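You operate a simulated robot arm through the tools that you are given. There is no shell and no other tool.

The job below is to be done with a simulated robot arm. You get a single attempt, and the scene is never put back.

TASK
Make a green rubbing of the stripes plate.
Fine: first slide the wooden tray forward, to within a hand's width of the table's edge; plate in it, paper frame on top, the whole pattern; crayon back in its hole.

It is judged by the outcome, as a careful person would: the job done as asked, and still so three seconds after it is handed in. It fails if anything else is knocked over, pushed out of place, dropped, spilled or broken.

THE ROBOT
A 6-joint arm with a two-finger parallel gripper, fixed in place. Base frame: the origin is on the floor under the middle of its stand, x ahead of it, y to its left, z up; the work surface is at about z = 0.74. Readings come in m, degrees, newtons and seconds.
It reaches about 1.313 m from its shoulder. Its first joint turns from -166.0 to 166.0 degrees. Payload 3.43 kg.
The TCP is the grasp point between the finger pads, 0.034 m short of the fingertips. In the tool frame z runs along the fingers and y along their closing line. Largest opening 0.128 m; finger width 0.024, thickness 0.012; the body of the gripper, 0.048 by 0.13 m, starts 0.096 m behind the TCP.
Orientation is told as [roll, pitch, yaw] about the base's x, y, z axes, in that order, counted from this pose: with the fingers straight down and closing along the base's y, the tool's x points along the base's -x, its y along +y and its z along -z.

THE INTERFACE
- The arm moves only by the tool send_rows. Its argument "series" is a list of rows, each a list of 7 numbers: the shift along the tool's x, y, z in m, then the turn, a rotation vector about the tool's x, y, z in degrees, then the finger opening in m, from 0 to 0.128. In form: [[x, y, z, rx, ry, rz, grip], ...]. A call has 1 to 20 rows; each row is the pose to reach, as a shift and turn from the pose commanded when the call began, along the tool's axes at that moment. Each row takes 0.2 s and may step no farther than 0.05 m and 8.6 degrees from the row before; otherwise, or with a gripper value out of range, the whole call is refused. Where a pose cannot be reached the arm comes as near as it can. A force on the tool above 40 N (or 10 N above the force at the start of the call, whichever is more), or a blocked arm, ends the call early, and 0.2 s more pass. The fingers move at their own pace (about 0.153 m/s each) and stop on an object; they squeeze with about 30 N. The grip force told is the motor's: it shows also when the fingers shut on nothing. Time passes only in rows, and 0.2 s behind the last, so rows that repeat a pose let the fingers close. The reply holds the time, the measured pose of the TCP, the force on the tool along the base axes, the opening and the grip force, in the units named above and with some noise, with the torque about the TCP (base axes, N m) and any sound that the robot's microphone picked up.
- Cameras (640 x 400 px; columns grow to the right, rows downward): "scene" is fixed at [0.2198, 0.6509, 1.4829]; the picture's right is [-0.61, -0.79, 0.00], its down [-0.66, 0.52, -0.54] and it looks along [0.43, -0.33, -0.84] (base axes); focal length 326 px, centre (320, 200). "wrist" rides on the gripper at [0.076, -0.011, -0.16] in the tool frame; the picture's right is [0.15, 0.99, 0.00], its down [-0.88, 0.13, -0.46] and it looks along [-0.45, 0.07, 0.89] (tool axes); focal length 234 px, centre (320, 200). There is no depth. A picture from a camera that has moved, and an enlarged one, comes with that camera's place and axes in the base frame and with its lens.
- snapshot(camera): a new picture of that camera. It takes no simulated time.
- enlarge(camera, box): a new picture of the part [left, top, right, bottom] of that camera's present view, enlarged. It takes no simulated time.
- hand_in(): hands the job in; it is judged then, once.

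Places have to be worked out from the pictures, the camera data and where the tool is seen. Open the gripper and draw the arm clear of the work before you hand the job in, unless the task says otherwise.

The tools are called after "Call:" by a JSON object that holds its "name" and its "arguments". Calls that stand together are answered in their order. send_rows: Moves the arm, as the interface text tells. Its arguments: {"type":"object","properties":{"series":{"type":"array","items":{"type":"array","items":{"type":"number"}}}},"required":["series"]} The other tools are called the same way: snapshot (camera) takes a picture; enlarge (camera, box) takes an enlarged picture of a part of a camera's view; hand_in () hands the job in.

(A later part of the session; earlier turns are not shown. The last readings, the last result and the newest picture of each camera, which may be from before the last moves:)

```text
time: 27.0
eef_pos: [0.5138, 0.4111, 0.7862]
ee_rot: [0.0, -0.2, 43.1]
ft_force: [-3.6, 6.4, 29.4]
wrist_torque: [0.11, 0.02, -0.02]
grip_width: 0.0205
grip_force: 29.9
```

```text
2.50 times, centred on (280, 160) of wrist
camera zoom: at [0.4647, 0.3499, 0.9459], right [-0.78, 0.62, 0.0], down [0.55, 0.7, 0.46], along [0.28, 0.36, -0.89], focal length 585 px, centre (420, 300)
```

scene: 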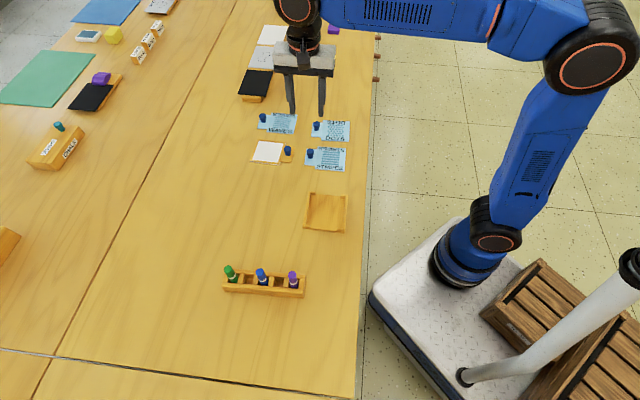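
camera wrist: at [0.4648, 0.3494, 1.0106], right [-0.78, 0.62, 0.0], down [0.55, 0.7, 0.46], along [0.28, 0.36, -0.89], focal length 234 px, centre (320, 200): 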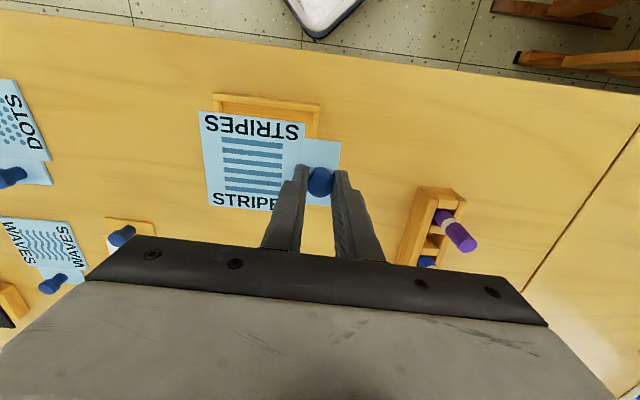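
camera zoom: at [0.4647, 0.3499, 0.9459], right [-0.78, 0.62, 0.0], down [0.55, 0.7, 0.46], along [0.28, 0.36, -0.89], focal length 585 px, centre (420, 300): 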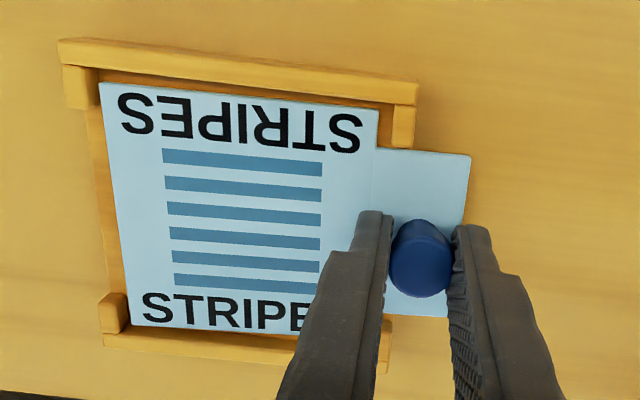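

Contact: the force reads 29 N and the plate is slightly tilted because the knob overhangs the tray end. I'll ease back up about 2 mm to unload it and check before releasing.

Call:
{"name": "send_rows", "arguments": {"series": [[0, 0, -0.001, 0, 0, 0, 0.01], [0, 0, -0.002, 0, 0, 0, 0.01], [0, 0, -0.0025, 0, 0, 0, 0.01]]}}

Call:
{"name": "enlarge", "arguments": {"camera": "wrist", "box": [180, 80, 380, 240]}}

```text
time: 27.8
eef_pos: [0.5136, 0.4108, 0.7868]
ee_rot: [-0.1, 0.0, 43.2]
ft_force: [-1.0, 0.6, 0.2]
wrist_torque: [0.01, 0.01, 0.01]
grip_width: 0.02
grip_force: 30.1
```

```text
2.50 times, centred on (280, 160) of wrist
camera zoom: at [0.4653, 0.3498, 0.9467], right [-0.78, 0.62, 0.0], down [0.55, 0.7, 0.45], along [0.28, 0.36, -0.89], focal length 585 px, centre (420, 300)
```

zoom: 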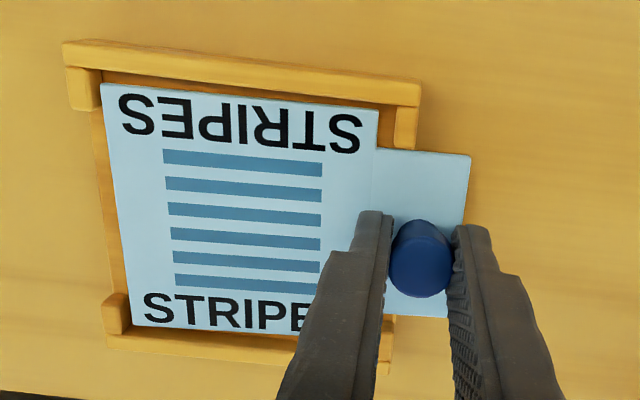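

The force is back to zero. I'll open the fingers slightly so the plate settles flat on the tray floor.

Call:
{"name": "send_rows", "arguments": {"series": [[0, 0, 0, 0, 0, 0, 0.024], [0, 0, 0, 0, 0, 0, 0.028], [0, 0, 0, 0, 0, 0, 0.032], [0, 0, 0, 0, 0, 0, 0.032]]}}

Call:
{"name": "enlarge", "arguments": {"camera": "wrist", "box": [180, 80, 380, 240]}}

Call:
{"name": "enlarge", "arguments": {"camera": "scene", "box": [290, 180, 360, 240]}}

```text
time: 28.8
eef_pos: [0.5133, 0.4114, 0.7877]
ee_rot: [0.0, 0.0, 43.1]
ft_force: [0.8, -0.4, 0.5]
wrist_torque: [0.0, -0.01, 0.01]
grip_width: 0.0322
grip_force: 0.1
```

```text
2.50 times, centred on (280, 160) of wrist
camera zoom: at [0.4652, 0.35, 0.9475], right [-0.78, 0.62, 0.0], down [0.55, 0.7, 0.46], along [0.28, 0.36, -0.89], focal length 585 px, centre (420, 300)
```

zoom: 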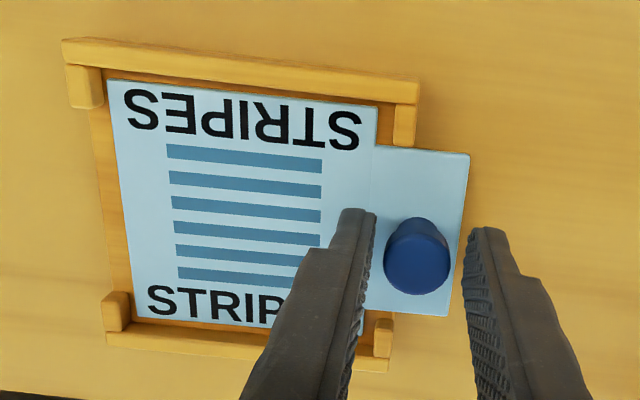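

```text
6.67 times, centred on (325, 210) of scene
camera zoom: at [0.2198, 0.6509, 1.4829], right [-0.61, -0.79, 0.0], down [-0.66, 0.52, -0.54], along [0.43, -0.33, -0.84], focal length 2172 px, centre (287, 133)
```

zoom: 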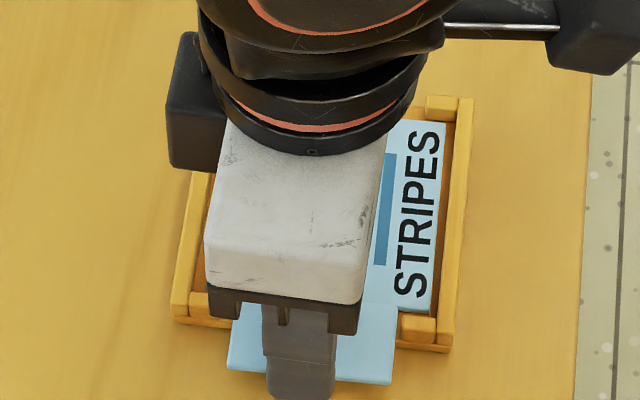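

The plate has settled flat with the tab between the posts. I'll rise straight up and check from above.

Call:
{"name": "send_rows", "arguments": {"series": [[0, 0, -0.01, 0, 0, 0, 0.032], [0, 0, -0.03, 0, 0, 0, 0.034], [0, 0, -0.06, 0, 0, 0, 0.04], [0, 0, -0.1, 0, 0, 0, 0.045], [0, 0, -0.14, 0, 0, 0, 0.045], [0, 0, -0.14, 0, 0, 0, 0.045]]}}

Call:
{"name": "enlarge", "arguments": {"camera": "wrist", "box": [180, 60, 380, 220]}}

Call:
{"name": "enlarge", "arguments": {"camera": "scene", "box": [280, 170, 376, 240]}}

```text
time: 30.2
eef_pos: [0.5121, 0.4103, 0.9282]
ee_rot: [0.0, -0.1, 43.3]
ft_force: [0.6, 0.5, 0.4]
wrist_torque: [-0.02, 0.05, 0.0]
grip_width: 0.0455
grip_force: 0.1
```

```text
2.50 times, centred on (280, 140) of wrist
camera zoom: at [0.4644, 0.3492, 1.0878], right [-0.78, 0.62, 0.0], down [0.55, 0.7, 0.46], along [0.28, 0.36, -0.89], focal length 585 px, centre (420, 350)
```

zoom: 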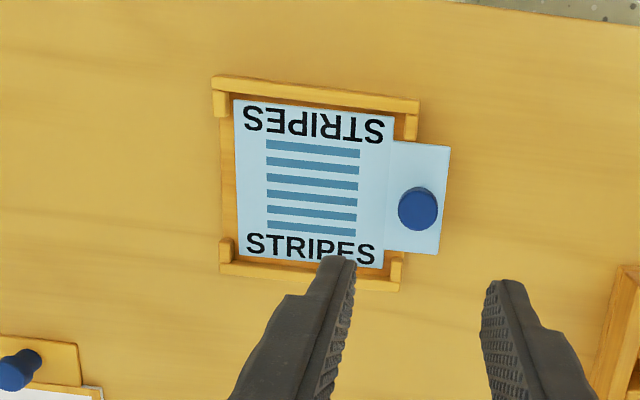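

```text
5.71 times, centred on (328, 205) of scene
camera zoom: at [0.2198, 0.6509, 1.4829], right [-0.61, -0.79, 0.0], down [-0.66, 0.52, -0.54], along [0.43, -0.33, -0.84], focal length 1862 px, centre (274, 171)
```

zoom: 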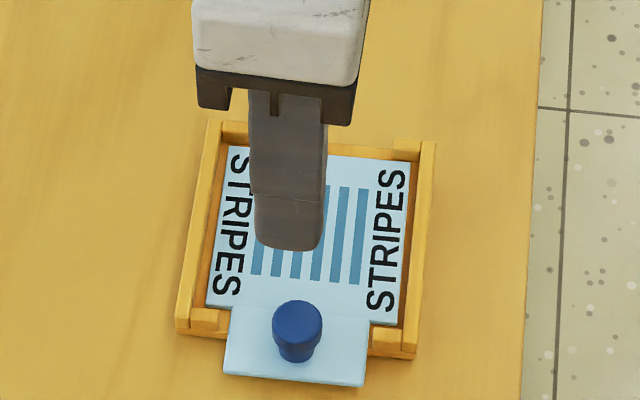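

The plate is seated well. I'll go over the paper frame's knob near n=0.788, e=0.317, turning back to yaw -45°.

Call:
{"name": "send_rows", "arguments": {"series": [[-0.012, -0.02, 0, 0, 0, 7.35, 0.045], [-0.024, -0.04, 0, 0, 0, 14.7, 0.045], [-0.036, -0.06, 0, 0, 0, 22.05, 0.045], [-0.048, -0.08, 0, 0, 0, 29.4, 0.045], [-0.06, -0.1, 0, 0, 0, 36.75, 0.045], [-0.072, -0.12, 0, 0, 0, 44.1, 0.045], [-0.084, -0.14, 0, 0, 0, 51.45, 0.045], [-0.096, -0.16, 0, 0, 0, 58.8, 0.045], [-0.108, -0.18, 0, 0, 0, 66.15, 0.045], [-0.12, -0.2, 0, 0, 0, 73.5, 0.045], [-0.132, -0.22, 0, 0, 0, 80.85, 0.045], [-0.1437, -0.2406, 0, 0, 0, 88.2, 0.045], [-0.1437, -0.2406, 0.03, 0, 0, 88.2, 0.045], [-0.1437, -0.2406, 0.07, 0, 0, 88.2, 0.045], [-0.1437, -0.2406, 0.09, 0, 0, 88.2, 0.045], [-0.1437, -0.2406, 0.09, 0, 0, 88.2, 0.045]]}}

Call:
{"name": "snapshot", "arguments": {"camera": "wrist"}}

Call:
{"name": "enlarge", "arguments": {"camera": "wrist", "box": [260, 80, 440, 220]}}

Call:
{"name": "enlarge", "arguments": {"camera": "scene", "box": [235, 100, 355, 180]}}

```text
time: 33.6
eef_pos: [0.7829, 0.3329, 0.8371]
ee_rot: [0.0, 0.1, -45.0]
ft_force: [0.1, 0.9, -0.1]
wrist_torque: [-0.01, -0.02, 0.02]
grip_width: 0.0451
grip_force: 0.1
```

```text
taken
camera wrist: at [0.721, 0.3785, 0.9973], right [0.6, 0.8, 0.0], down [0.71, -0.53, 0.46], along [0.37, -0.27, -0.89], focal length 234 px, centre (320, 200)
```

wrist: 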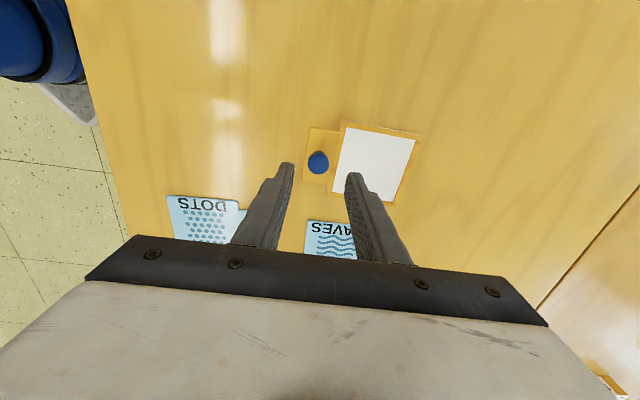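

```text
2.86 times, centred on (350, 150) of wrist
camera zoom: at [0.721, 0.3785, 0.9973], right [0.6, 0.8, 0.0], down [0.71, -0.53, 0.46], along [0.37, -0.27, -0.89], focal length 669 px, centre (234, 343)
```

zoom: 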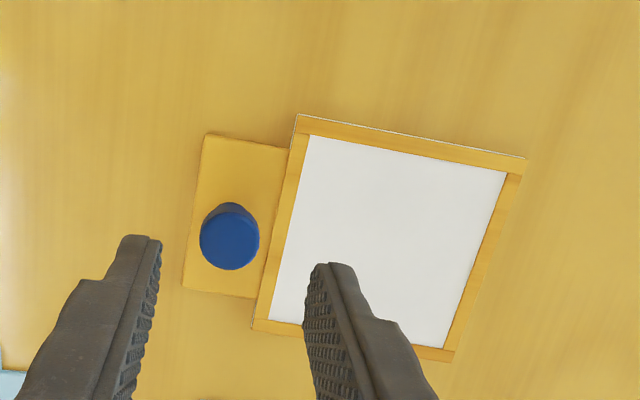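

```text
5.00 times, centred on (295, 140) of scene
camera zoom: at [0.2198, 0.6509, 1.4829], right [-0.61, -0.79, 0.0], down [-0.66, 0.52, -0.54], along [0.43, -0.33, -0.84], focal length 1629 px, centre (445, 500)
```

zoom: 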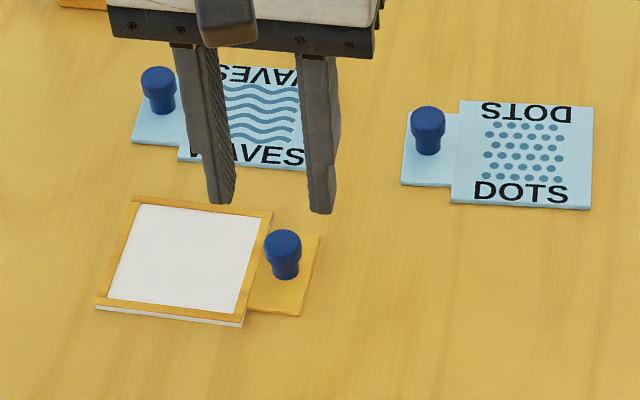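

The frame knob is centred within about 1.5 mm. I need the height of the frame body before lowering a finger over it, so I'll enlarge its edges.

Call:
{"name": "enlarge", "arguments": {"camera": "scene", "box": [250, 135, 305, 170]}}

Call:
{"name": "enlarge", "arguments": {"camera": "wrist", "box": [300, 110, 380, 180]}}

```text
11.43 times, centred on (278, 152) of scene
camera zoom: at [0.2198, 0.6509, 1.4829], right [-0.61, -0.79, 0.0], down [-0.66, 0.52, -0.54], along [0.43, -0.33, -0.84], focal length 3723 px, centre (806, 743)
```

zoom: 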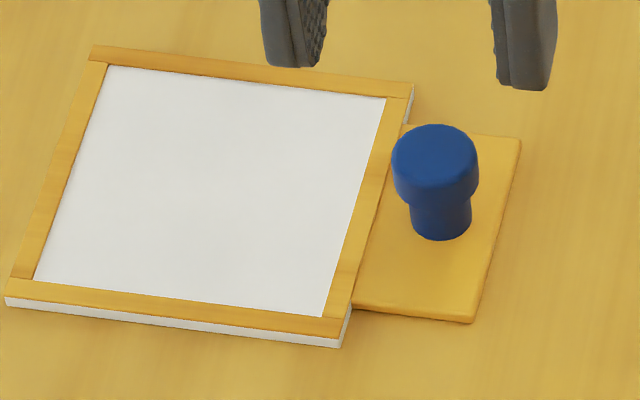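

```text
5.71 times, centred on (340, 145) of wrist
camera zoom: at [0.721, 0.3785, 0.9973], right [0.6, 0.8, 0.0], down [0.71, -0.53, 0.46], along [0.37, -0.27, -0.89], focal length 1338 px, centre (206, 514)
```

zoom: 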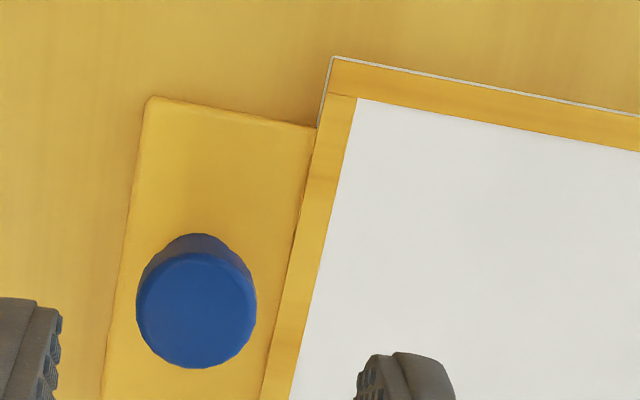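

The frame body is only about 5–6 mm thick, with its top near z=0.746. Putting the fingertips at z≈0.752 clears it, so I'll descend and grip the knob.

Call:
{"name": "send_rows", "arguments": {"series": [[0, -0.001, 0.02, 0, 0, 0, 0.045], [0, -0.0013, 0.035, 0, 0, 0, 0.045], [0, -0.0013, 0.046, 0, 0, 0, 0.045], [0, -0.0013, 0.051, 0, 0, 0, 0.045], [0, -0.0013, 0.051, 0, 0, 0, 0.045], [0, -0.0013, 0.051, 0, 0, 0, 0.03], [0, -0.0013, 0.051, 0, 0, 0, 0.015], [0, -0.0013, 0.051, 0, 0, 0, 0.01], [0, -0.0013, 0.051, 0, 0, 0, 0.01]]}}

Call:
{"name": "enlarge", "arguments": {"camera": "wrist", "box": [260, 80, 440, 220]}}

Call:
{"name": "enlarge", "arguments": {"camera": "scene", "box": [235, 100, 355, 180]}}

```text
time: 35.6
eef_pos: [0.7811, 0.3339, 0.786]
ee_rot: [0.1, 0.0, -45.0]
ft_force: [-0.5, -0.2, 0.1]
wrist_torque: [0.0, -0.02, 0.01]
grip_width: 0.0201
grip_force: 30.0
```

```text
2.86 times, centred on (350, 150) of wrist
camera zoom: at [0.7192, 0.3779, 0.9463], right [0.6, 0.8, 0.0], down [0.71, -0.53, 0.46], along [0.37, -0.27, -0.89], focal length 669 px, centre (234, 343)
```

zoom: 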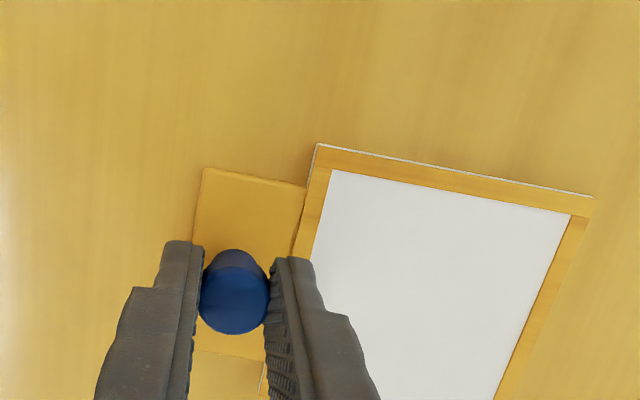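

```text
5.00 times, centred on (295, 140) of scene
camera zoom: at [0.2198, 0.6509, 1.4829], right [-0.61, -0.79, 0.0], down [-0.66, 0.52, -0.54], along [0.43, -0.33, -0.84], focal length 1629 px, centre (445, 500)
```

zoom: 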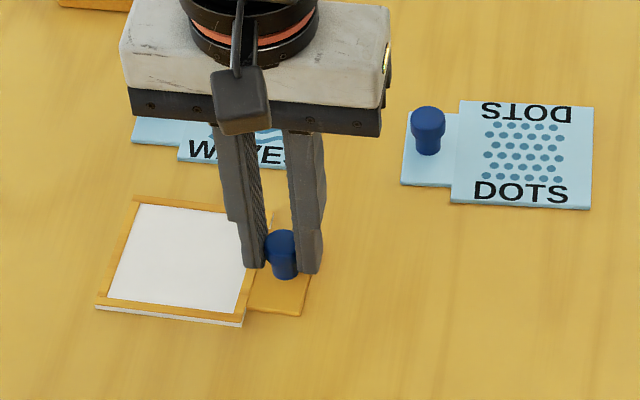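

The frame knob is gripped. I'll lift it, carry it over the tray and turn it about 91° so its tab exits the opposite open end from the plate's tab.

Call:
{"name": "send_rows", "arguments": {"series": [[0, 0, -0.005, 0, 0, 0, 0.01], [0, 0, -0.015, 0, 0, 0, 0.01], [0, 0, -0.035, 0, 0, 0, 0.01], [0, 0, -0.065, 0, 0, 0, 0.01], [0, 0, -0.095, 0, 0, 0, 0.01], [0, 0, -0.12, 0, 0, 0, 0.01], [0.01, -0.0115, -0.12, 0, 0, -7.6, 0.01], [0.021, -0.023, -0.12, 0, 0, -15.2, 0.01], [0.031, -0.0345, -0.12, 0, 0, -22.8, 0.01], [0.042, -0.046, -0.12, 0, 0, -30.4, 0.01], [0.052, -0.0575, -0.12, 0, 0, -38, 0.01], [0.062, -0.069, -0.12, 0, 0, -45.6, 0.01], [0.073, -0.0805, -0.12, 0, 0, -53.2, 0.01], [0.083, -0.092, -0.12, 0, 0, -60.8, 0.01], [0.094, -0.1035, -0.12, 0, 0, -68.4, 0.01], [0.104, -0.115, -0.12, 0, 0, -76, 0.01], [0.115, -0.127, -0.12, 0, 0, -83.6, 0.01], [0.1244, -0.1383, -0.12, 0, 0, -91.2, 0.01], [0.1244, -0.1383, -0.1, 0, 0, -91.2, 0.01], [0.1244, -0.1383, -0.08, 0, 0, -91.2, 0.01]]}}

Call:
{"name": "snapshot", "arguments": {"camera": "wrist"}}

Call:
{"name": "enlarge", "arguments": {"camera": "wrist", "box": [290, 80, 490, 230]}}

Call:
{"name": "enlarge", "arguments": {"camera": "scene", "box": [260, 150, 390, 250]}}

```text
time: 39.8
eef_pos: [0.5953, 0.3241, 0.8663]
ee_rot: [0.1, 0.0, 46.2]
ft_force: [0.0, -0.2, -0.9]
wrist_torque: [-0.04, -0.02, 0.01]
grip_width: 0.02
grip_force: 29.8
```

```text
taken
camera wrist: at [0.5507, 0.2596, 1.0261], right [-0.82, 0.58, 0.0], down [0.52, 0.73, 0.46], along [0.26, 0.37, -0.89], focal length 234 px, centre (320, 200)
```

wrist: 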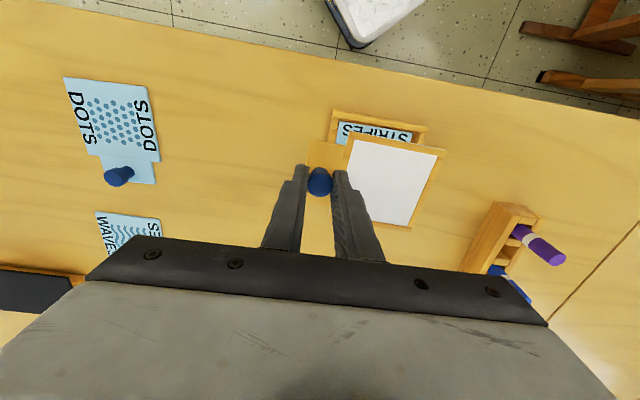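

```text
2.67 times, centred on (390, 155) of wrist
camera zoom: at [0.5507, 0.2596, 1.0261], right [-0.82, 0.58, 0.0], down [0.52, 0.73, 0.46], along [0.26, 0.37, -0.89], focal length 624 px, centre (133, 320)
```

zoom: 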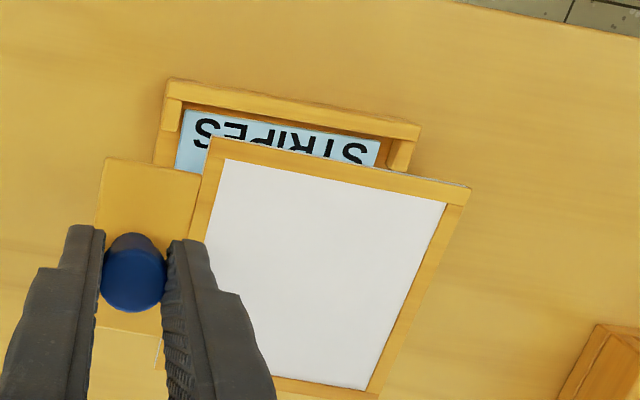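

```text
4.00 times, centred on (325, 200) of scene
camera zoom: at [0.2198, 0.6509, 1.4829], right [-0.61, -0.79, 0.0], down [-0.66, 0.52, -0.54], along [0.43, -0.33, -0.84], focal length 1303 px, centre (300, 200)
```

zoom: 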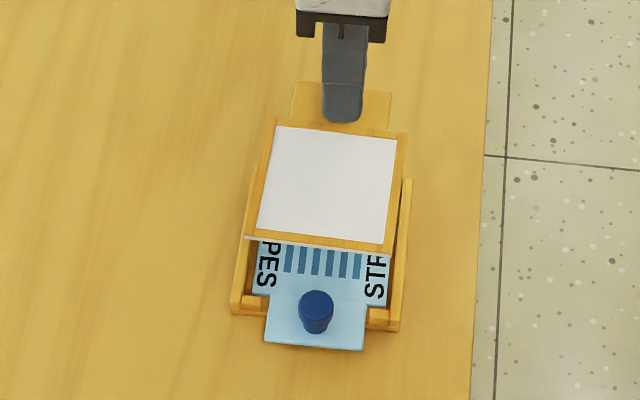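

The frame is about 1° clockwise and about 2 mm toward the near rail. I'll correct both and lower to just above the rails for another check.

Call:
{"name": "send_rows", "arguments": {"series": [[-0.003, 0, 0.01, 0, 0, -1.0, 0.01], [-0.003, 0, 0.025, 0, 0, -1.0, 0.01], [-0.003, 0, 0.04, 0, 0, -1.0, 0.01], [-0.003, 0, 0.048, 0, 0, -1.0, 0.01], [-0.003, 0, 0.048, 0, 0, -1.0, 0.01]]}}

Call:
{"name": "enlarge", "arguments": {"camera": "wrist", "box": [290, 80, 490, 230]}}

Call:
{"name": "enlarge", "arguments": {"camera": "scene", "box": [280, 170, 376, 240]}}

```text
time: 41.0
eef_pos: [0.5972, 0.3244, 0.8179]
ee_rot: [0.0, -0.1, 47.0]
ft_force: [0.7, 0.1, -0.4]
wrist_torque: [0.02, 0.0, -0.01]
grip_width: 0.02
grip_force: 30.1
```

```text
2.67 times, centred on (390, 155) of wrist
camera zoom: at [0.5538, 0.2608, 0.9779], right [-0.83, 0.56, 0.0], down [0.5, 0.73, 0.46], along [0.26, 0.38, -0.89], focal length 624 px, centre (133, 320)
```

zoom: 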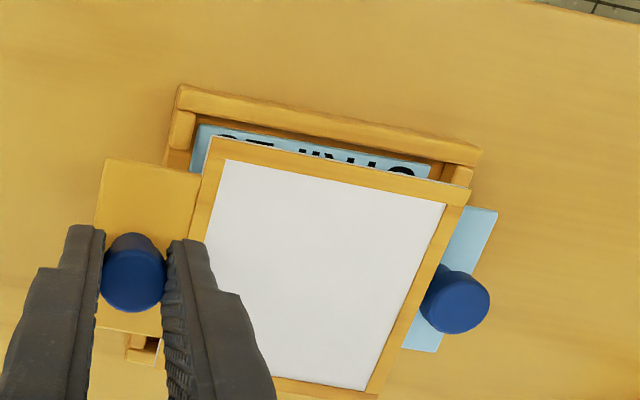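

```text
5.71 times, centred on (328, 205) of scene
camera zoom: at [0.2198, 0.6509, 1.4829], right [-0.61, -0.79, 0.0], down [-0.66, 0.52, -0.54], along [0.43, -0.33, -0.84], focal length 1862 px, centre (274, 171)
```

zoom: 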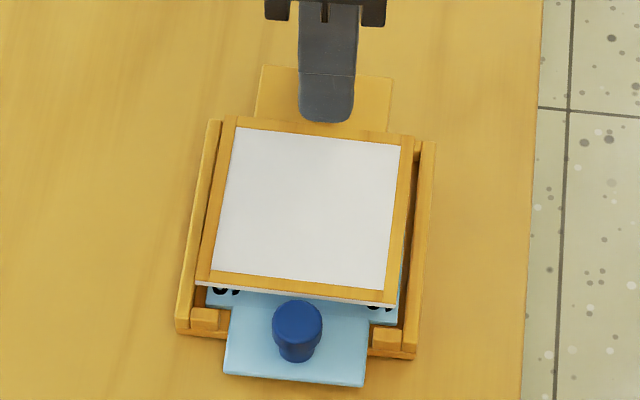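

The frame is now parallel and centred with about 2.7 mm clearance on each side. I'll lower it between the rails slowly.

Call:
{"name": "send_rows", "arguments": {"series": [[0, 0, 0.005, 0, 0, 0, 0.01], [0, 0, 0.01, 0, 0, 0, 0.01], [0, 0, 0.014, 0, 0, 0, 0.01], [0, 0, 0.017, 0, 0, 0, 0.01], [0, 0, 0.017, 0, 0, 0, 0.01]]}}

Call:
{"name": "enlarge", "arguments": {"camera": "wrist", "box": [290, 80, 490, 230]}}

Call:
{"name": "enlarge", "arguments": {"camera": "scene", "box": [280, 170, 376, 240]}}

```text
time: 42.2
eef_pos: [0.5981, 0.3255, 0.801]
ee_rot: [0.1, 0.0, 47.2]
ft_force: [0.6, -0.9, 0.3]
wrist_torque: [0.01, -0.04, 0.01]
grip_width: 0.02
grip_force: 30.2
```

```text
2.67 times, centred on (390, 155) of wrist
camera zoom: at [0.5543, 0.2611, 0.9613], right [-0.83, 0.56, 0.0], down [0.5, 0.73, 0.46], along [0.26, 0.38, -0.89], focal length 624 px, centre (133, 320)
```

zoom: 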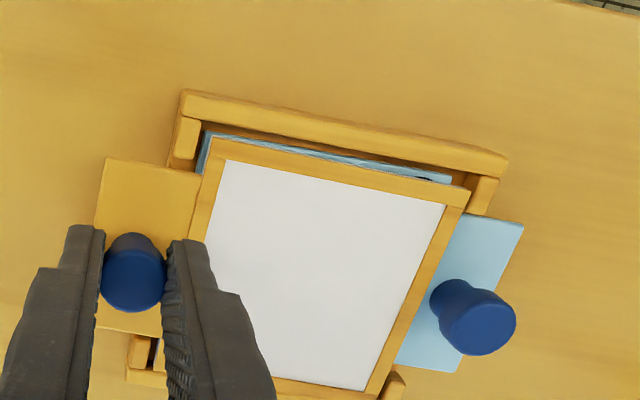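

```text
5.71 times, centred on (328, 205) of scene
camera zoom: at [0.2198, 0.6509, 1.4829], right [-0.61, -0.79, 0.0], down [-0.66, 0.52, -0.54], along [0.43, -0.33, -0.84], focal length 1862 px, centre (274, 171)
```

zoom: 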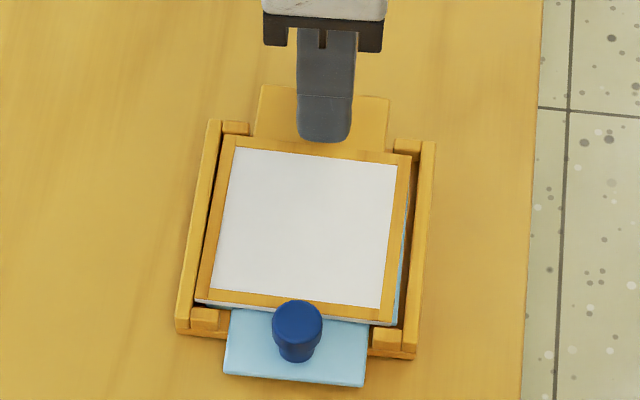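

The frame is entering between the rails and no force registers yet. I'll look closely at the corner clearances before the last few millimetres.

Call:
{"name": "enlarge", "arguments": {"camera": "scene", "box": [304, 186, 360, 236]}}

Call:
{"name": "enlarge", "arguments": {"camera": "wrist", "box": [330, 190, 470, 250]}}

```text
8.00 times, centred on (332, 211) of scene
camera zoom: at [0.2198, 0.6509, 1.4829], right [-0.61, -0.79, 0.0], down [-0.66, 0.52, -0.54], along [0.43, -0.33, -0.84], focal length 2606 px, centre (224, 112)
```

zoom: 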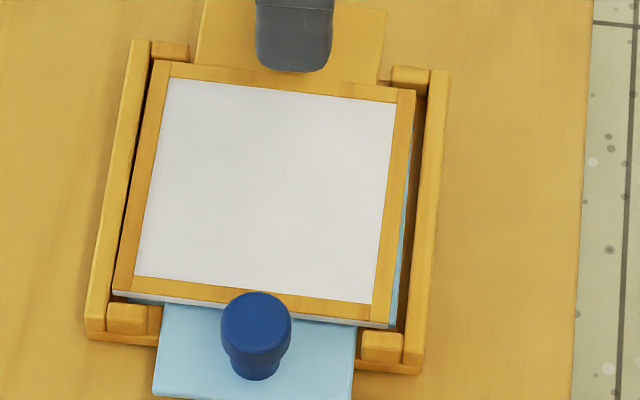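

```text
4.57 times, centred on (400, 220) of wrist
camera zoom: at [0.5543, 0.2611, 0.9613], right [-0.83, 0.56, 0.0], down [0.5, 0.73, 0.46], along [0.26, 0.38, -0.89], focal length 1070 px, centre (-46, 109)
```

zoom: 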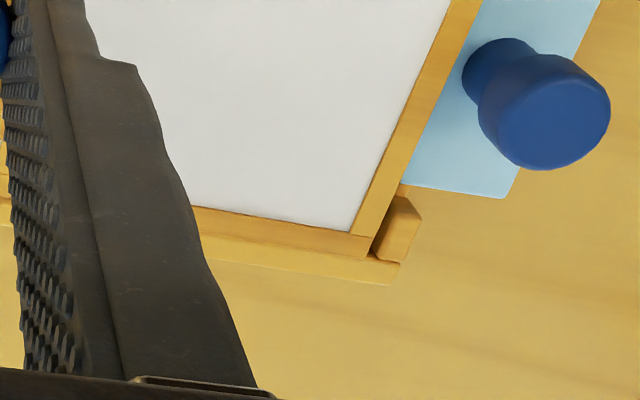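

The scene view suggests the frame is about 0.8° clockwise and slightly close to the far rail. I'll raise a little, correct that, then lower again.

Call:
{"name": "send_rows", "arguments": {"series": [[0, 0, -0.004, 0, 0, 0, 0.01], [0.001, 0, -0.004, 0, 0, -0.8, 0.01], [0.001, 0, -0.001, 0, 0, -0.8, 0.01], [0.001, 0, 0.001, 0, 0, -0.8, 0.01], [0.001, 0, 0.003, 0, 0, -0.8, 0.01], [0.001, 0, 0.003, 0, 0, -0.8, 0.01]]}}

Call:
{"name": "enlarge", "arguments": {"camera": "scene", "box": [304, 186, 360, 236]}}

Call:
{"name": "enlarge", "arguments": {"camera": "wrist", "box": [290, 80, 490, 230]}}

```text
time: 43.6
eef_pos: [0.5969, 0.3248, 0.7984]
ee_rot: [0.0, 0.0, 48.0]
ft_force: [1.5, 0.8, -0.6]
wrist_torque: [0.02, 0.07, 0.0]
grip_width: 0.0202
grip_force: 30.3
```

```text
8.00 times, centred on (332, 211) of scene
camera zoom: at [0.2198, 0.6509, 1.4829], right [-0.61, -0.79, 0.0], down [-0.66, 0.52, -0.54], along [0.43, -0.33, -0.84], focal length 2606 px, centre (224, 112)
```

zoom: 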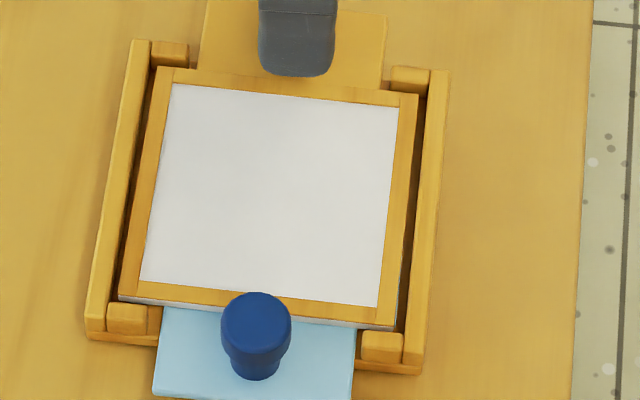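

```text
2.67 times, centred on (390, 155) of wrist
camera zoom: at [0.5547, 0.2599, 0.9583], right [-0.83, 0.55, 0.0], down [0.49, 0.74, 0.46], along [0.25, 0.38, -0.89], focal length 624 px, centre (133, 320)
```

zoom: 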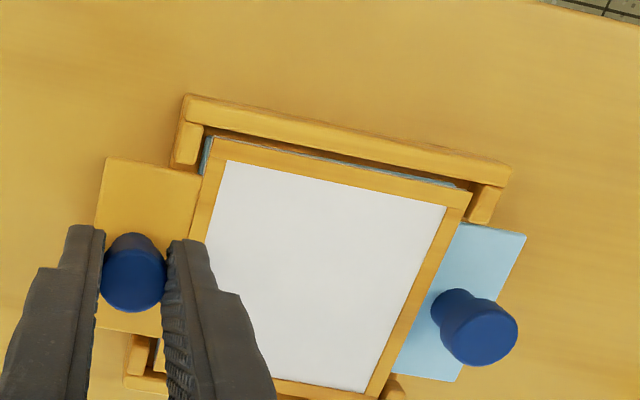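

The frame now looks centred between both rails. I'll lower it to contact in small steps.

Call:
{"name": "send_rows", "arguments": {"series": [[0, 0, 0.001, 0, 0, 0, 0.01], [0, 0, 0.002, 0, 0, 0, 0.01], [0, 0, 0.003, 0, 0, 0, 0.01]]}}

```text
time: 44.4
eef_pos: [0.5972, 0.3245, 0.7973]
ee_rot: [-0.1, -0.1, 48.0]
ft_force: [4.1, -3.1, 15.1]
wrist_torque: [0.22, -0.18, -0.03]
grip_width: 0.0202
grip_force: 29.6
```

Contact registers at about z=0.797 with 15 N. I'll unload slightly, then open the fingers a little to let the frame settle.

Call:
{"name": "send_rows", "arguments": {"series": [[0, 0, -0.0015, 0, 0, 0, 0.01], [0, 0, -0.0015, 0, 0, 0, 0.01], [0, 0, -0.0015, 0, 0, 0, 0.024], [0, 0, -0.0015, 0, 0, 0, 0.028], [0, 0, -0.0015, 0, 0, 0, 0.032], [0, 0, -0.0015, 0, 0, 0, 0.032]]}}

Call:
{"name": "enlarge", "arguments": {"camera": "scene", "box": [304, 186, 360, 236]}}

Call:
{"name": "enlarge", "arguments": {"camera": "wrist", "box": [290, 80, 490, 230]}}

```text
time: 45.8
eef_pos: [0.5966, 0.3249, 0.7973]
ee_rot: [0.0, 0.0, 48.1]
ft_force: [-0.5, -0.1, 0.2]
wrist_torque: [0.0, 0.0, 0.02]
grip_width: 0.0318
grip_force: 0.0
```

```text
8.00 times, centred on (332, 211) of scene
camera zoom: at [0.2198, 0.6509, 1.4829], right [-0.61, -0.79, 0.0], down [-0.66, 0.52, -0.54], along [0.43, -0.33, -0.84], focal length 2606 px, centre (224, 112)
```

zoom: 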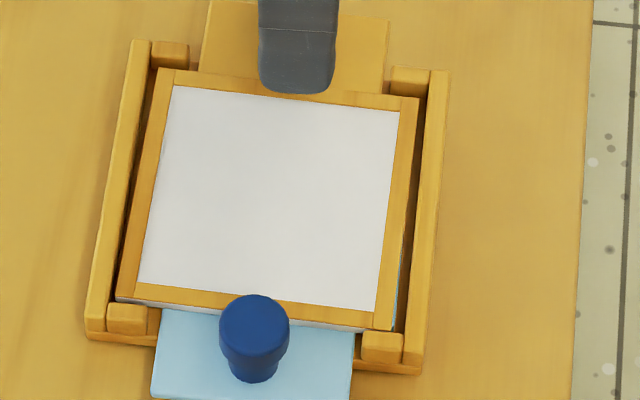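

```text
2.67 times, centred on (390, 155) of wrist
camera zoom: at [0.5545, 0.2596, 0.9571], right [-0.83, 0.55, 0.0], down [0.49, 0.74, 0.46], along [0.25, 0.38, -0.89], focal length 624 px, centre (133, 320)
```

zoom: 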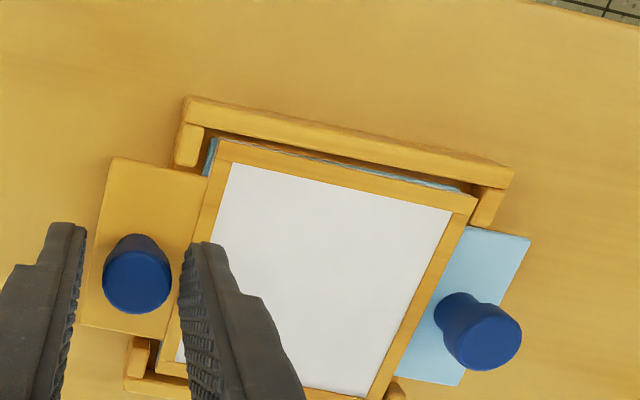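

The frame is seated on the plate inside the tray. I'll rise clear and move above the green crayon, which I triangulate at about (0.533, 0.649) with its top at z≈0.829.

Call:
{"name": "send_rows", "arguments": {"series": [[0, 0, -0.01, 0, 0, 0, 0.032], [0, 0, -0.03, 0, 0, 0, 0.036], [0, 0, -0.065, 0, 0, 0, 0.04], [0, 0, -0.1, 0, 0, 0, 0.05], [0, 0, -0.13, 0, 0, 0, 0.06], [-0.025, 0.033, -0.15, 0, 0, 1.0, 0.06], [-0.05, 0.066, -0.16, 0, 0, 2.0, 0.06], [-0.075, 0.099, -0.16, 0, 0, 3.1, 0.06], [-0.1, 0.132, -0.16, 0, 0, 3.1, 0.06], [-0.125, 0.165, -0.16, 0, 0, 3.1, 0.06], [-0.15, 0.198, -0.16, 0, 0, 3.1, 0.06], [-0.175, 0.231, -0.16, 0, 0, 3.1, 0.06], [-0.1987, 0.2635, -0.16, 0, 0, 3.1, 0.06], [-0.1987, 0.2635, -0.16, 0, 0, 3.1, 0.06]]}}

Call:
{"name": "snapshot", "arguments": {"camera": "wrist"}}

Call:
{"name": "enlarge", "arguments": {"camera": "wrist", "box": [260, 60, 420, 220]}}

Call:
{"name": "enlarge", "arguments": {"camera": "scene", "box": [300, 180, 364, 240]}}

Call:
{"name": "enlarge", "arguments": {"camera": "scene", "box": [210, 240, 320, 310]}}

```text
time: 48.8
eef_pos: [0.5339, 0.6505, 0.9583]
ee_rot: [0.0, 0.1, 44.9]
ft_force: [-0.1, 0.7, 0.5]
wrist_torque: [0.02, -0.04, 0.03]
grip_width: 0.0601
grip_force: 0.1
```

```text
taken
camera wrist: at [0.4883, 0.5872, 1.1178], right [-0.8, 0.6, 0.0], down [0.53, 0.71, 0.46], along [0.27, 0.37, -0.89], focal length 234 px, centre (320, 200)
```

wrist: 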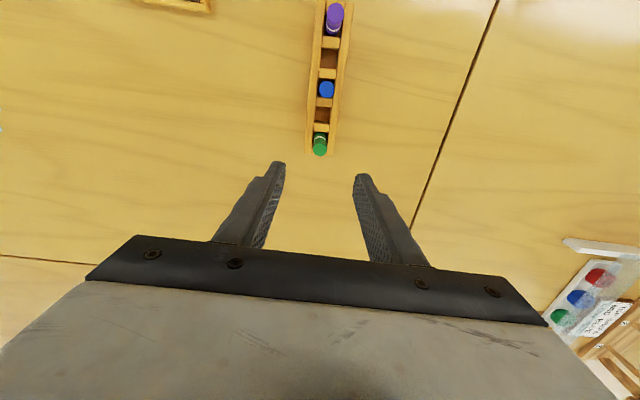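

```text
2.50 times, centred on (340, 140) of wrist
camera zoom: at [0.4883, 0.5872, 1.1178], right [-0.8, 0.6, 0.0], down [0.53, 0.71, 0.46], along [0.27, 0.37, -0.89], focal length 585 px, centre (270, 350)
```

zoom: 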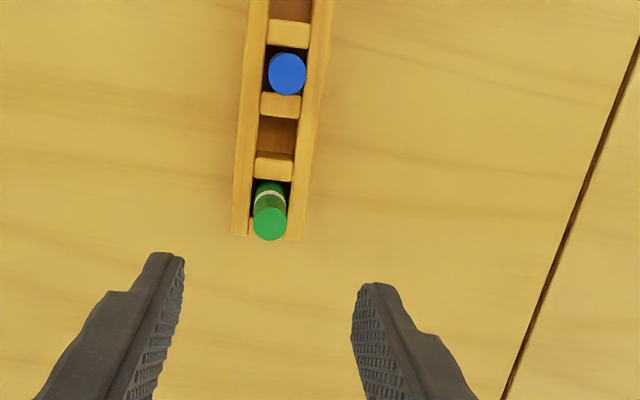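

```text
6.67 times, centred on (332, 210) of scene
camera zoom: at [0.2198, 0.6509, 1.4829], right [-0.61, -0.79, 0.0], down [-0.66, 0.52, -0.54], along [0.43, -0.33, -0.84], focal length 2172 px, centre (240, 133)
```

zoom: 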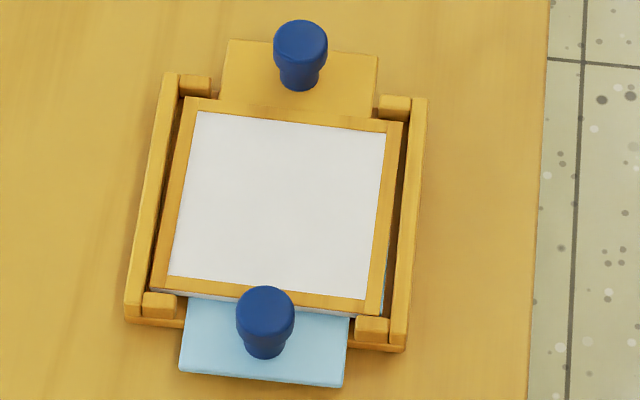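

```text
5.71 times, centred on (265, 275) of scene
camera zoom: at [0.2198, 0.6509, 1.4829], right [-0.61, -0.79, 0.0], down [-0.66, 0.52, -0.54], along [0.43, -0.33, -0.84], focal length 1862 px, centre (634, -229)
```

zoom: 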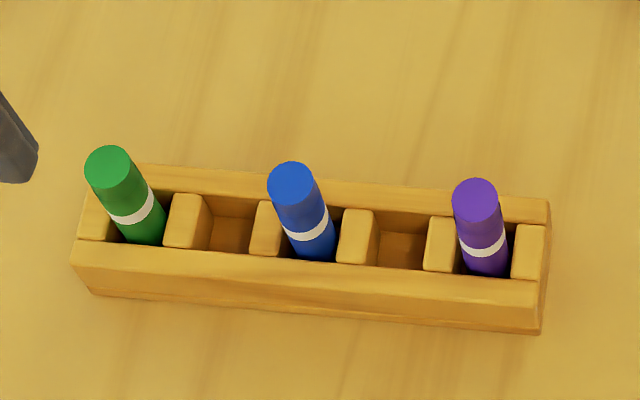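

The green crayon is centred under the fingers, about 17 mm in diameter and upright. I'll descend to z≈0.82 so plenty of crayon sticks out below the fingertips, then grip it.

Call:
{"name": "send_rows", "arguments": {"series": [[0, -0.0005, 0.03, 0, 0, 0, 0.055], [0, -0.0005, 0.06, 0, 0, 0, 0.05], [0, -0.0005, 0.09, 0, 0, 0, 0.05], [0, -0.0005, 0.115, 0, 0, 0, 0.05], [0, -0.0005, 0.13, 0, 0, 0, 0.05], [0, -0.0005, 0.138, 0, 0, 0, 0.05], [0, -0.0005, 0.138, 0, 0, 0, 0.05]]}}

Call:
{"name": "enlarge", "arguments": {"camera": "wrist", "box": [240, 60, 400, 220]}}

Call:
{"name": "enlarge", "arguments": {"camera": "scene", "box": [190, 230, 320, 310]}}

```text
time: 50.4
eef_pos: [0.5362, 0.6492, 0.8193]
ee_rot: [0.0, 0.0, 44.9]
ft_force: [-0.1, 0.4, 0.9]
wrist_torque: [-0.03, -0.03, 0.01]
grip_width: 0.0501
grip_force: 0.0
```

```text
2.50 times, centred on (320, 140) of wrist
camera zoom: at [0.4893, 0.5861, 0.9788], right [-0.8, 0.6, 0.0], down [0.53, 0.71, 0.46], along [0.27, 0.37, -0.89], focal length 585 px, centre (320, 350)
```

zoom: 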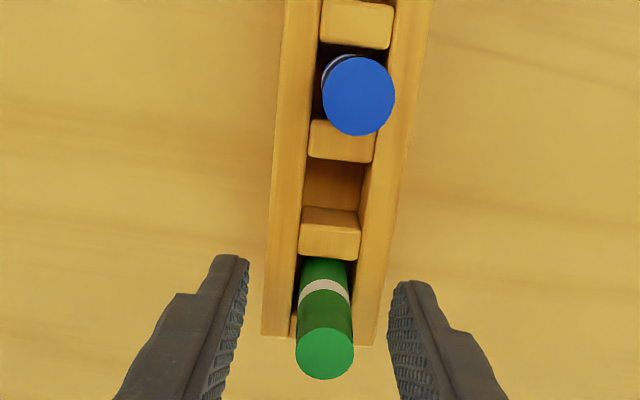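

```text
4.92 times, centred on (255, 270) of scene
camera zoom: at [0.2198, 0.6509, 1.4829], right [-0.61, -0.79, 0.0], down [-0.66, 0.52, -0.54], along [0.43, -0.33, -0.84], focal length 1604 px, centre (640, -145)
```

zoom: 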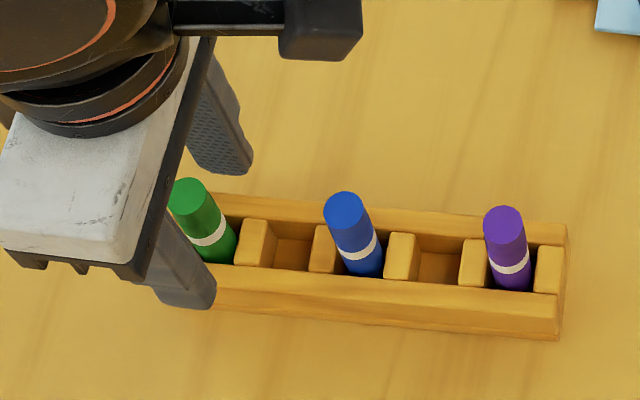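

The crayon is centred between the fingers. I'll close on it and lift a little.

Call:
{"name": "send_rows", "arguments": {"series": [[0, 0, 0, 0, 0, 0, 0.035], [0, 0, 0, 0, 0, 0, 0.02], [0, 0, 0, 0, 0, 0, 0.01], [0, 0, 0, 0, 0, 0, 0.008], [0, 0, 0, 0, 0, 0, 0.008]]}}

Call:
{"name": "enlarge", "arguments": {"camera": "wrist", "box": [240, 60, 400, 220]}}

```text
time: 51.6
eef_pos: [0.5345, 0.6496, 0.82]
ee_rot: [0.0, 0.0, 44.8]
ft_force: [0.4, -0.8, -0.7]
wrist_torque: [-0.02, 0.02, -0.01]
grip_width: 0.0157
grip_force: 30.1
```

```text
2.50 times, centred on (320, 140) of wrist
camera zoom: at [0.4893, 0.5861, 0.979], right [-0.8, 0.6, 0.0], down [0.53, 0.71, 0.46], along [0.27, 0.37, -0.89], focal length 585 px, centre (320, 350)
```

zoom: 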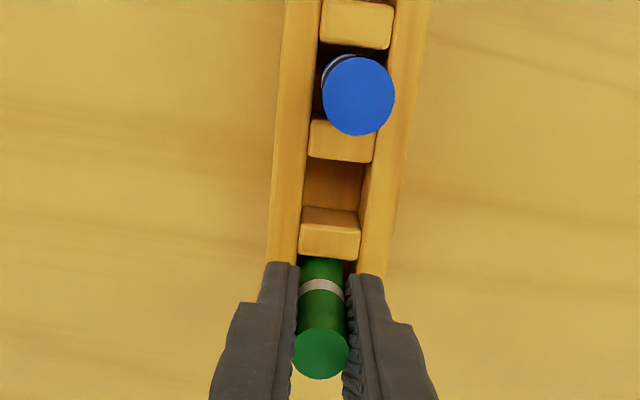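

The crayon is gripped at 0.0157 m with 30 N. I'll lift it straight out and look at its length and lower end.

Call:
{"name": "send_rows", "arguments": {"series": [[0, 0, -0.01, 0, 0, 0, 0.008], [0, 0, -0.025, 0, 0, 0, 0.008], [0, 0, -0.045, 0, 0, 0, 0.008], [0, 0, -0.07, 0, 0, 0, 0.008], [0, 0, -0.1, 0, 0, 0, 0.008], [0, 0, -0.13, 0, 0, 0, 0.008], [0, 0, -0.13, 0, 0, 0, 0.008]]}}

Call:
{"name": "enlarge", "arguments": {"camera": "wrist", "box": [240, 60, 400, 220]}}

Call:
{"name": "enlarge", "arguments": {"camera": "scene", "box": [150, 180, 320, 310]}}

```text
time: 53.2
eef_pos: [0.5351, 0.6494, 0.9495]
ee_rot: [0.1, 0.1, 44.8]
ft_force: [0.3, 0.5, -0.3]
wrist_torque: [0.04, 0.0, 0.0]
grip_width: 0.0157
grip_force: 30.3
```

```text
2.50 times, centred on (320, 140) of wrist
camera zoom: at [0.4891, 0.5865, 1.1089], right [-0.8, 0.6, 0.0], down [0.53, 0.71, 0.46], along [0.27, 0.37, -0.89], focal length 585 px, centre (320, 350)
```

zoom: 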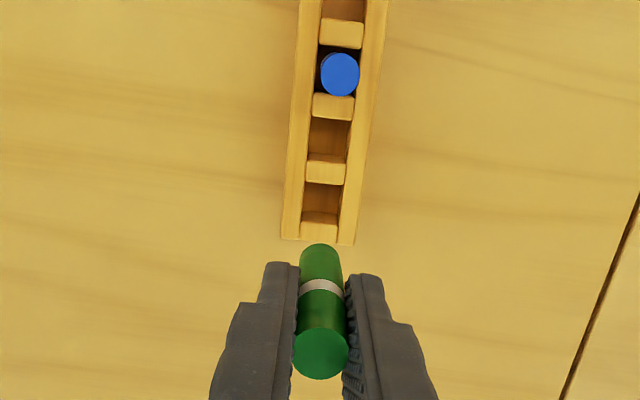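

```text
3.08 times, centred on (235, 245) of scene
camera zoom: at [0.2198, 0.6509, 1.4829], right [-0.61, -0.79, 0.0], down [-0.66, 0.52, -0.54], along [0.43, -0.33, -0.84], focal length 1002 px, centre (582, 62)
```

zoom: 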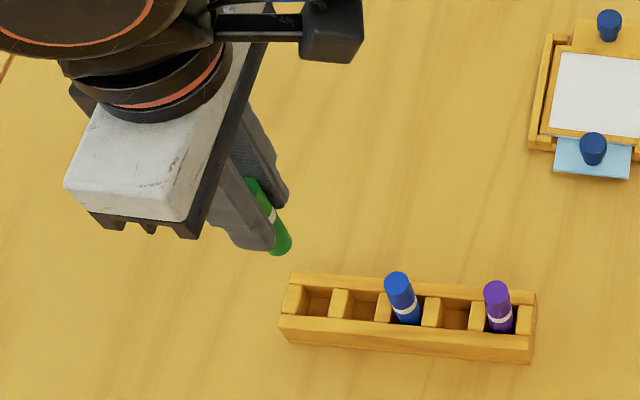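

The crayon hangs straight, with its tip about 0.0745 m below the TCP. I'll carry it over the centre of the paper at about n=0.6525, e=0.132 and lower to just above it.

Call:
{"name": "send_rows", "arguments": {"series": [[0.023, -0.0266, 0, 0, 0, 0, 0.008], [0.046, -0.0533, 0, 0, 0, 0, 0.008], [0.0694, -0.08, 0, 0, 0, 0, 0.008], [0.0925, -0.1066, 0, 0, 0, 0, 0.008], [0.1157, -0.1332, 0, 0, 0, 0, 0.008], [0.139, -0.16, 0, 0, 0, 0, 0.008], [0.162, -0.1865, 0, 0, 0, 0, 0.008], [0.1851, -0.2131, 0, 0, 0, 0, 0.008], [0.1851, -0.2131, 0.03, 0, 0, 0, 0.008], [0.1851, -0.2131, 0.06, 0, 0, 0, 0.008], [0.1851, -0.2131, 0.09, 0, 0, 0, 0.008], [0.1851, -0.2131, 0.105, 0, 0, 0, 0.008], [0.1851, -0.2131, 0.105, 0, 0, 0, 0.008]]}}

Call:
{"name": "snapshot", "arguments": {"camera": "wrist"}}

Call:
{"name": "enlarge", "arguments": {"camera": "wrist", "box": [220, 60, 420, 220]}}

Call:
{"name": "enlarge", "arguments": {"camera": "scene", "box": [280, 160, 376, 240]}}

```text
time: 56.0
eef_pos: [0.5534, 0.3676, 0.8435]
ee_rot: [0.0, 0.1, 44.9]
ft_force: [-1.0, -0.2, -0.9]
wrist_torque: [-0.03, -0.01, -0.02]
grip_width: 0.0157
grip_force: 30.1
```

```text
taken
camera wrist: at [0.5081, 0.3046, 1.0035], right [-0.8, 0.6, 0.0], down [0.53, 0.71, 0.46], along [0.27, 0.37, -0.89], focal length 234 px, centre (320, 200)
```

wrist: 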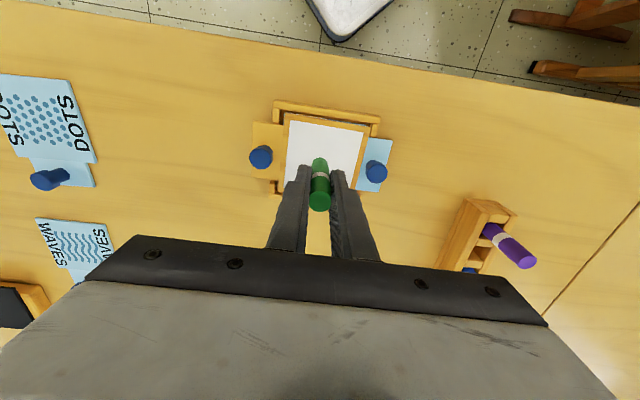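

```text
2.50 times, centred on (320, 140) of wrist
camera zoom: at [0.5081, 0.3046, 1.0035], right [-0.8, 0.6, 0.0], down [0.53, 0.71, 0.46], along [0.27, 0.37, -0.89], focal length 585 px, centre (320, 350)
```

zoom: 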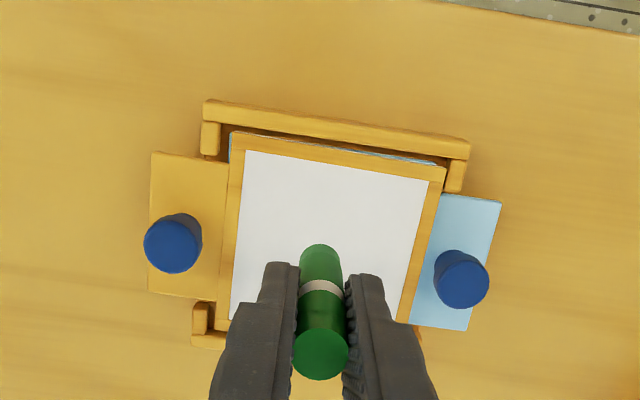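

```text
5.00 times, centred on (328, 200) of scene
camera zoom: at [0.2198, 0.6509, 1.4829], right [-0.61, -0.79, 0.0], down [-0.66, 0.52, -0.54], along [0.43, -0.33, -0.84], focal length 1629 px, centre (280, 200)
```

zoom: 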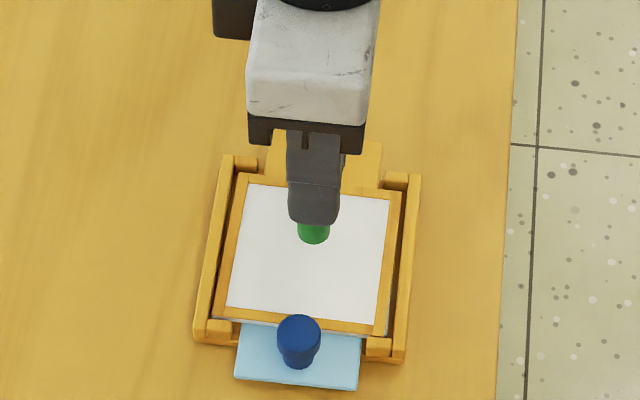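

The paper window spans n 0.616–0.691 and e 0.092–0.168, and the crayon is almost at its centre. I'll lower toward contact in small steps.

Call:
{"name": "send_rows", "arguments": {"series": [[0, 0, 0.005, 0, 0, 0, 0.008], [0, 0, 0.009, 0, 0, 0, 0.008], [0, 0, 0.011, 0, 0, 0, 0.008], [0, 0, 0.012, 0, 0, 0, 0.008], [0, 0, 0.0125, 0, 0, 0, 0.008]]}}

Call:
{"name": "enlarge", "arguments": {"camera": "scene", "box": [304, 190, 360, 236]}}

```text
time: 57.2
eef_pos: [0.5545, 0.3662, 0.8322]
ee_rot: [0.1, 0.0, 44.9]
ft_force: [0.1, -0.5, -0.6]
wrist_torque: [-0.01, -0.03, 0.02]
grip_width: 0.0158
grip_force: 30.3
```

```text
8.70 times, centred on (332, 213) of scene
camera zoom: at [0.2198, 0.6509, 1.4829], right [-0.61, -0.79, 0.0], down [-0.66, 0.52, -0.54], along [0.43, -0.33, -0.84], focal length 2833 px, centre (216, 87)
```

zoom: 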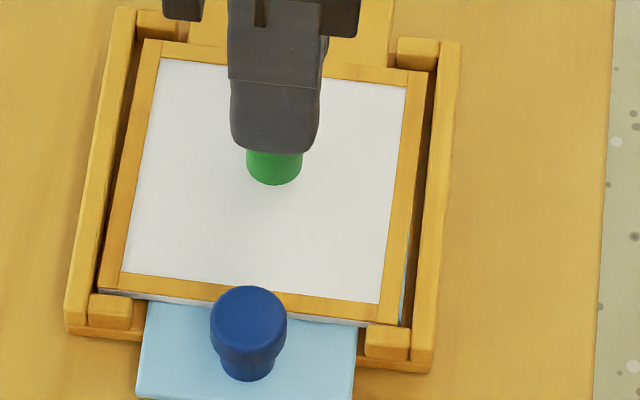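

There is no contact yet. I'll keep stepping down and watch the vertical force.

Call:
{"name": "send_rows", "arguments": {"series": [[0, 0, 0.0008, 0, 0, 0, 0.008], [0, 0, 0.0015, 0, 0, 0, 0.008], [0, 0, 0.0015, 0, 0, 0, 0.008]]}}

```text
time: 58.0
eef_pos: [0.5539, 0.366, 0.83]
ee_rot: [0.0, -0.1, 45.0]
ft_force: [-0.4, -0.5, 0.5]
wrist_torque: [0.02, 0.02, -0.01]
grip_width: 0.0155
grip_force: 29.8
```

Still no contact force at z≈0.830, so I'll continue down.

Call:
{"name": "send_rows", "arguments": {"series": [[0, 0, 0.0006, 0, 0, 0, 0.008], [0, 0, 0.0012, 0, 0, 0, 0.008], [0, 0, 0.0012, 0, 0, 0, 0.008]]}}

```text
time: 58.8
eef_pos: [0.5538, 0.3672, 0.8291]
ee_rot: [0.0, 0.0, 44.9]
ft_force: [0.3, 0.1, 0.5]
wrist_torque: [0.0, 0.01, 0.0]
grip_width: 0.0157
grip_force: 30.1
```

Call:
{"name": "send_rows", "arguments": {"series": [[0, 0, 0.0006, 0, 0, 0, 0.008], [0, 0, 0.0012, 0, 0, 0, 0.008], [0, 0, 0.0012, 0, 0, 0, 0.008]]}}

Call:
{"name": "enlarge", "arguments": {"camera": "scene", "box": [304, 190, 360, 236]}}

```text
time: 59.6
eef_pos: [0.5531, 0.366, 0.8286]
ee_rot: [0.1, 0.1, 45.0]
ft_force: [0.1, 0.2, 0.7]
wrist_torque: [0.0, -0.02, -0.01]
grip_width: 0.016
grip_force: 29.7
```

```text
8.70 times, centred on (332, 213) of scene
camera zoom: at [0.2198, 0.6509, 1.4829], right [-0.61, -0.79, 0.0], down [-0.66, 0.52, -0.54], along [0.43, -0.33, -0.84], focal length 2833 px, centre (216, 87)
```

zoom: 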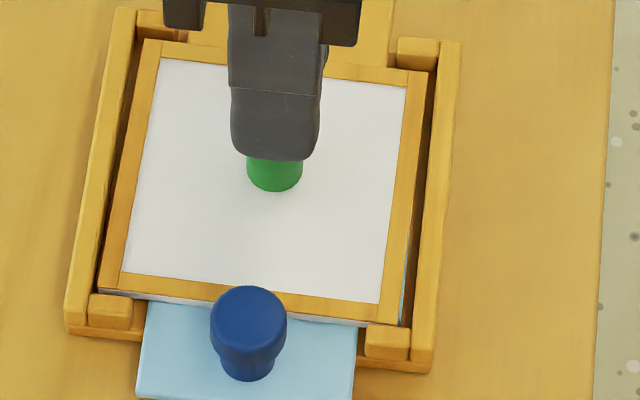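

Readings are still within noise, and the picture shows a shadow gap just under the tip. I'll keep going down.

Call:
{"name": "send_rows", "arguments": {"series": [[0, 0, 0.0006, 0, 0, 0, 0.008], [0, 0, 0.0012, 0, 0, 0, 0.008], [0, 0, 0.0012, 0, 0, 0, 0.008]]}}

```text
time: 60.4
eef_pos: [0.5534, 0.3659, 0.8265]
ee_rot: [0.0, -0.1, 44.8]
ft_force: [-0.8, -0.3, -0.2]
wrist_torque: [0.02, 0.03, -0.01]
grip_width: 0.0158
grip_force: 30.2
```

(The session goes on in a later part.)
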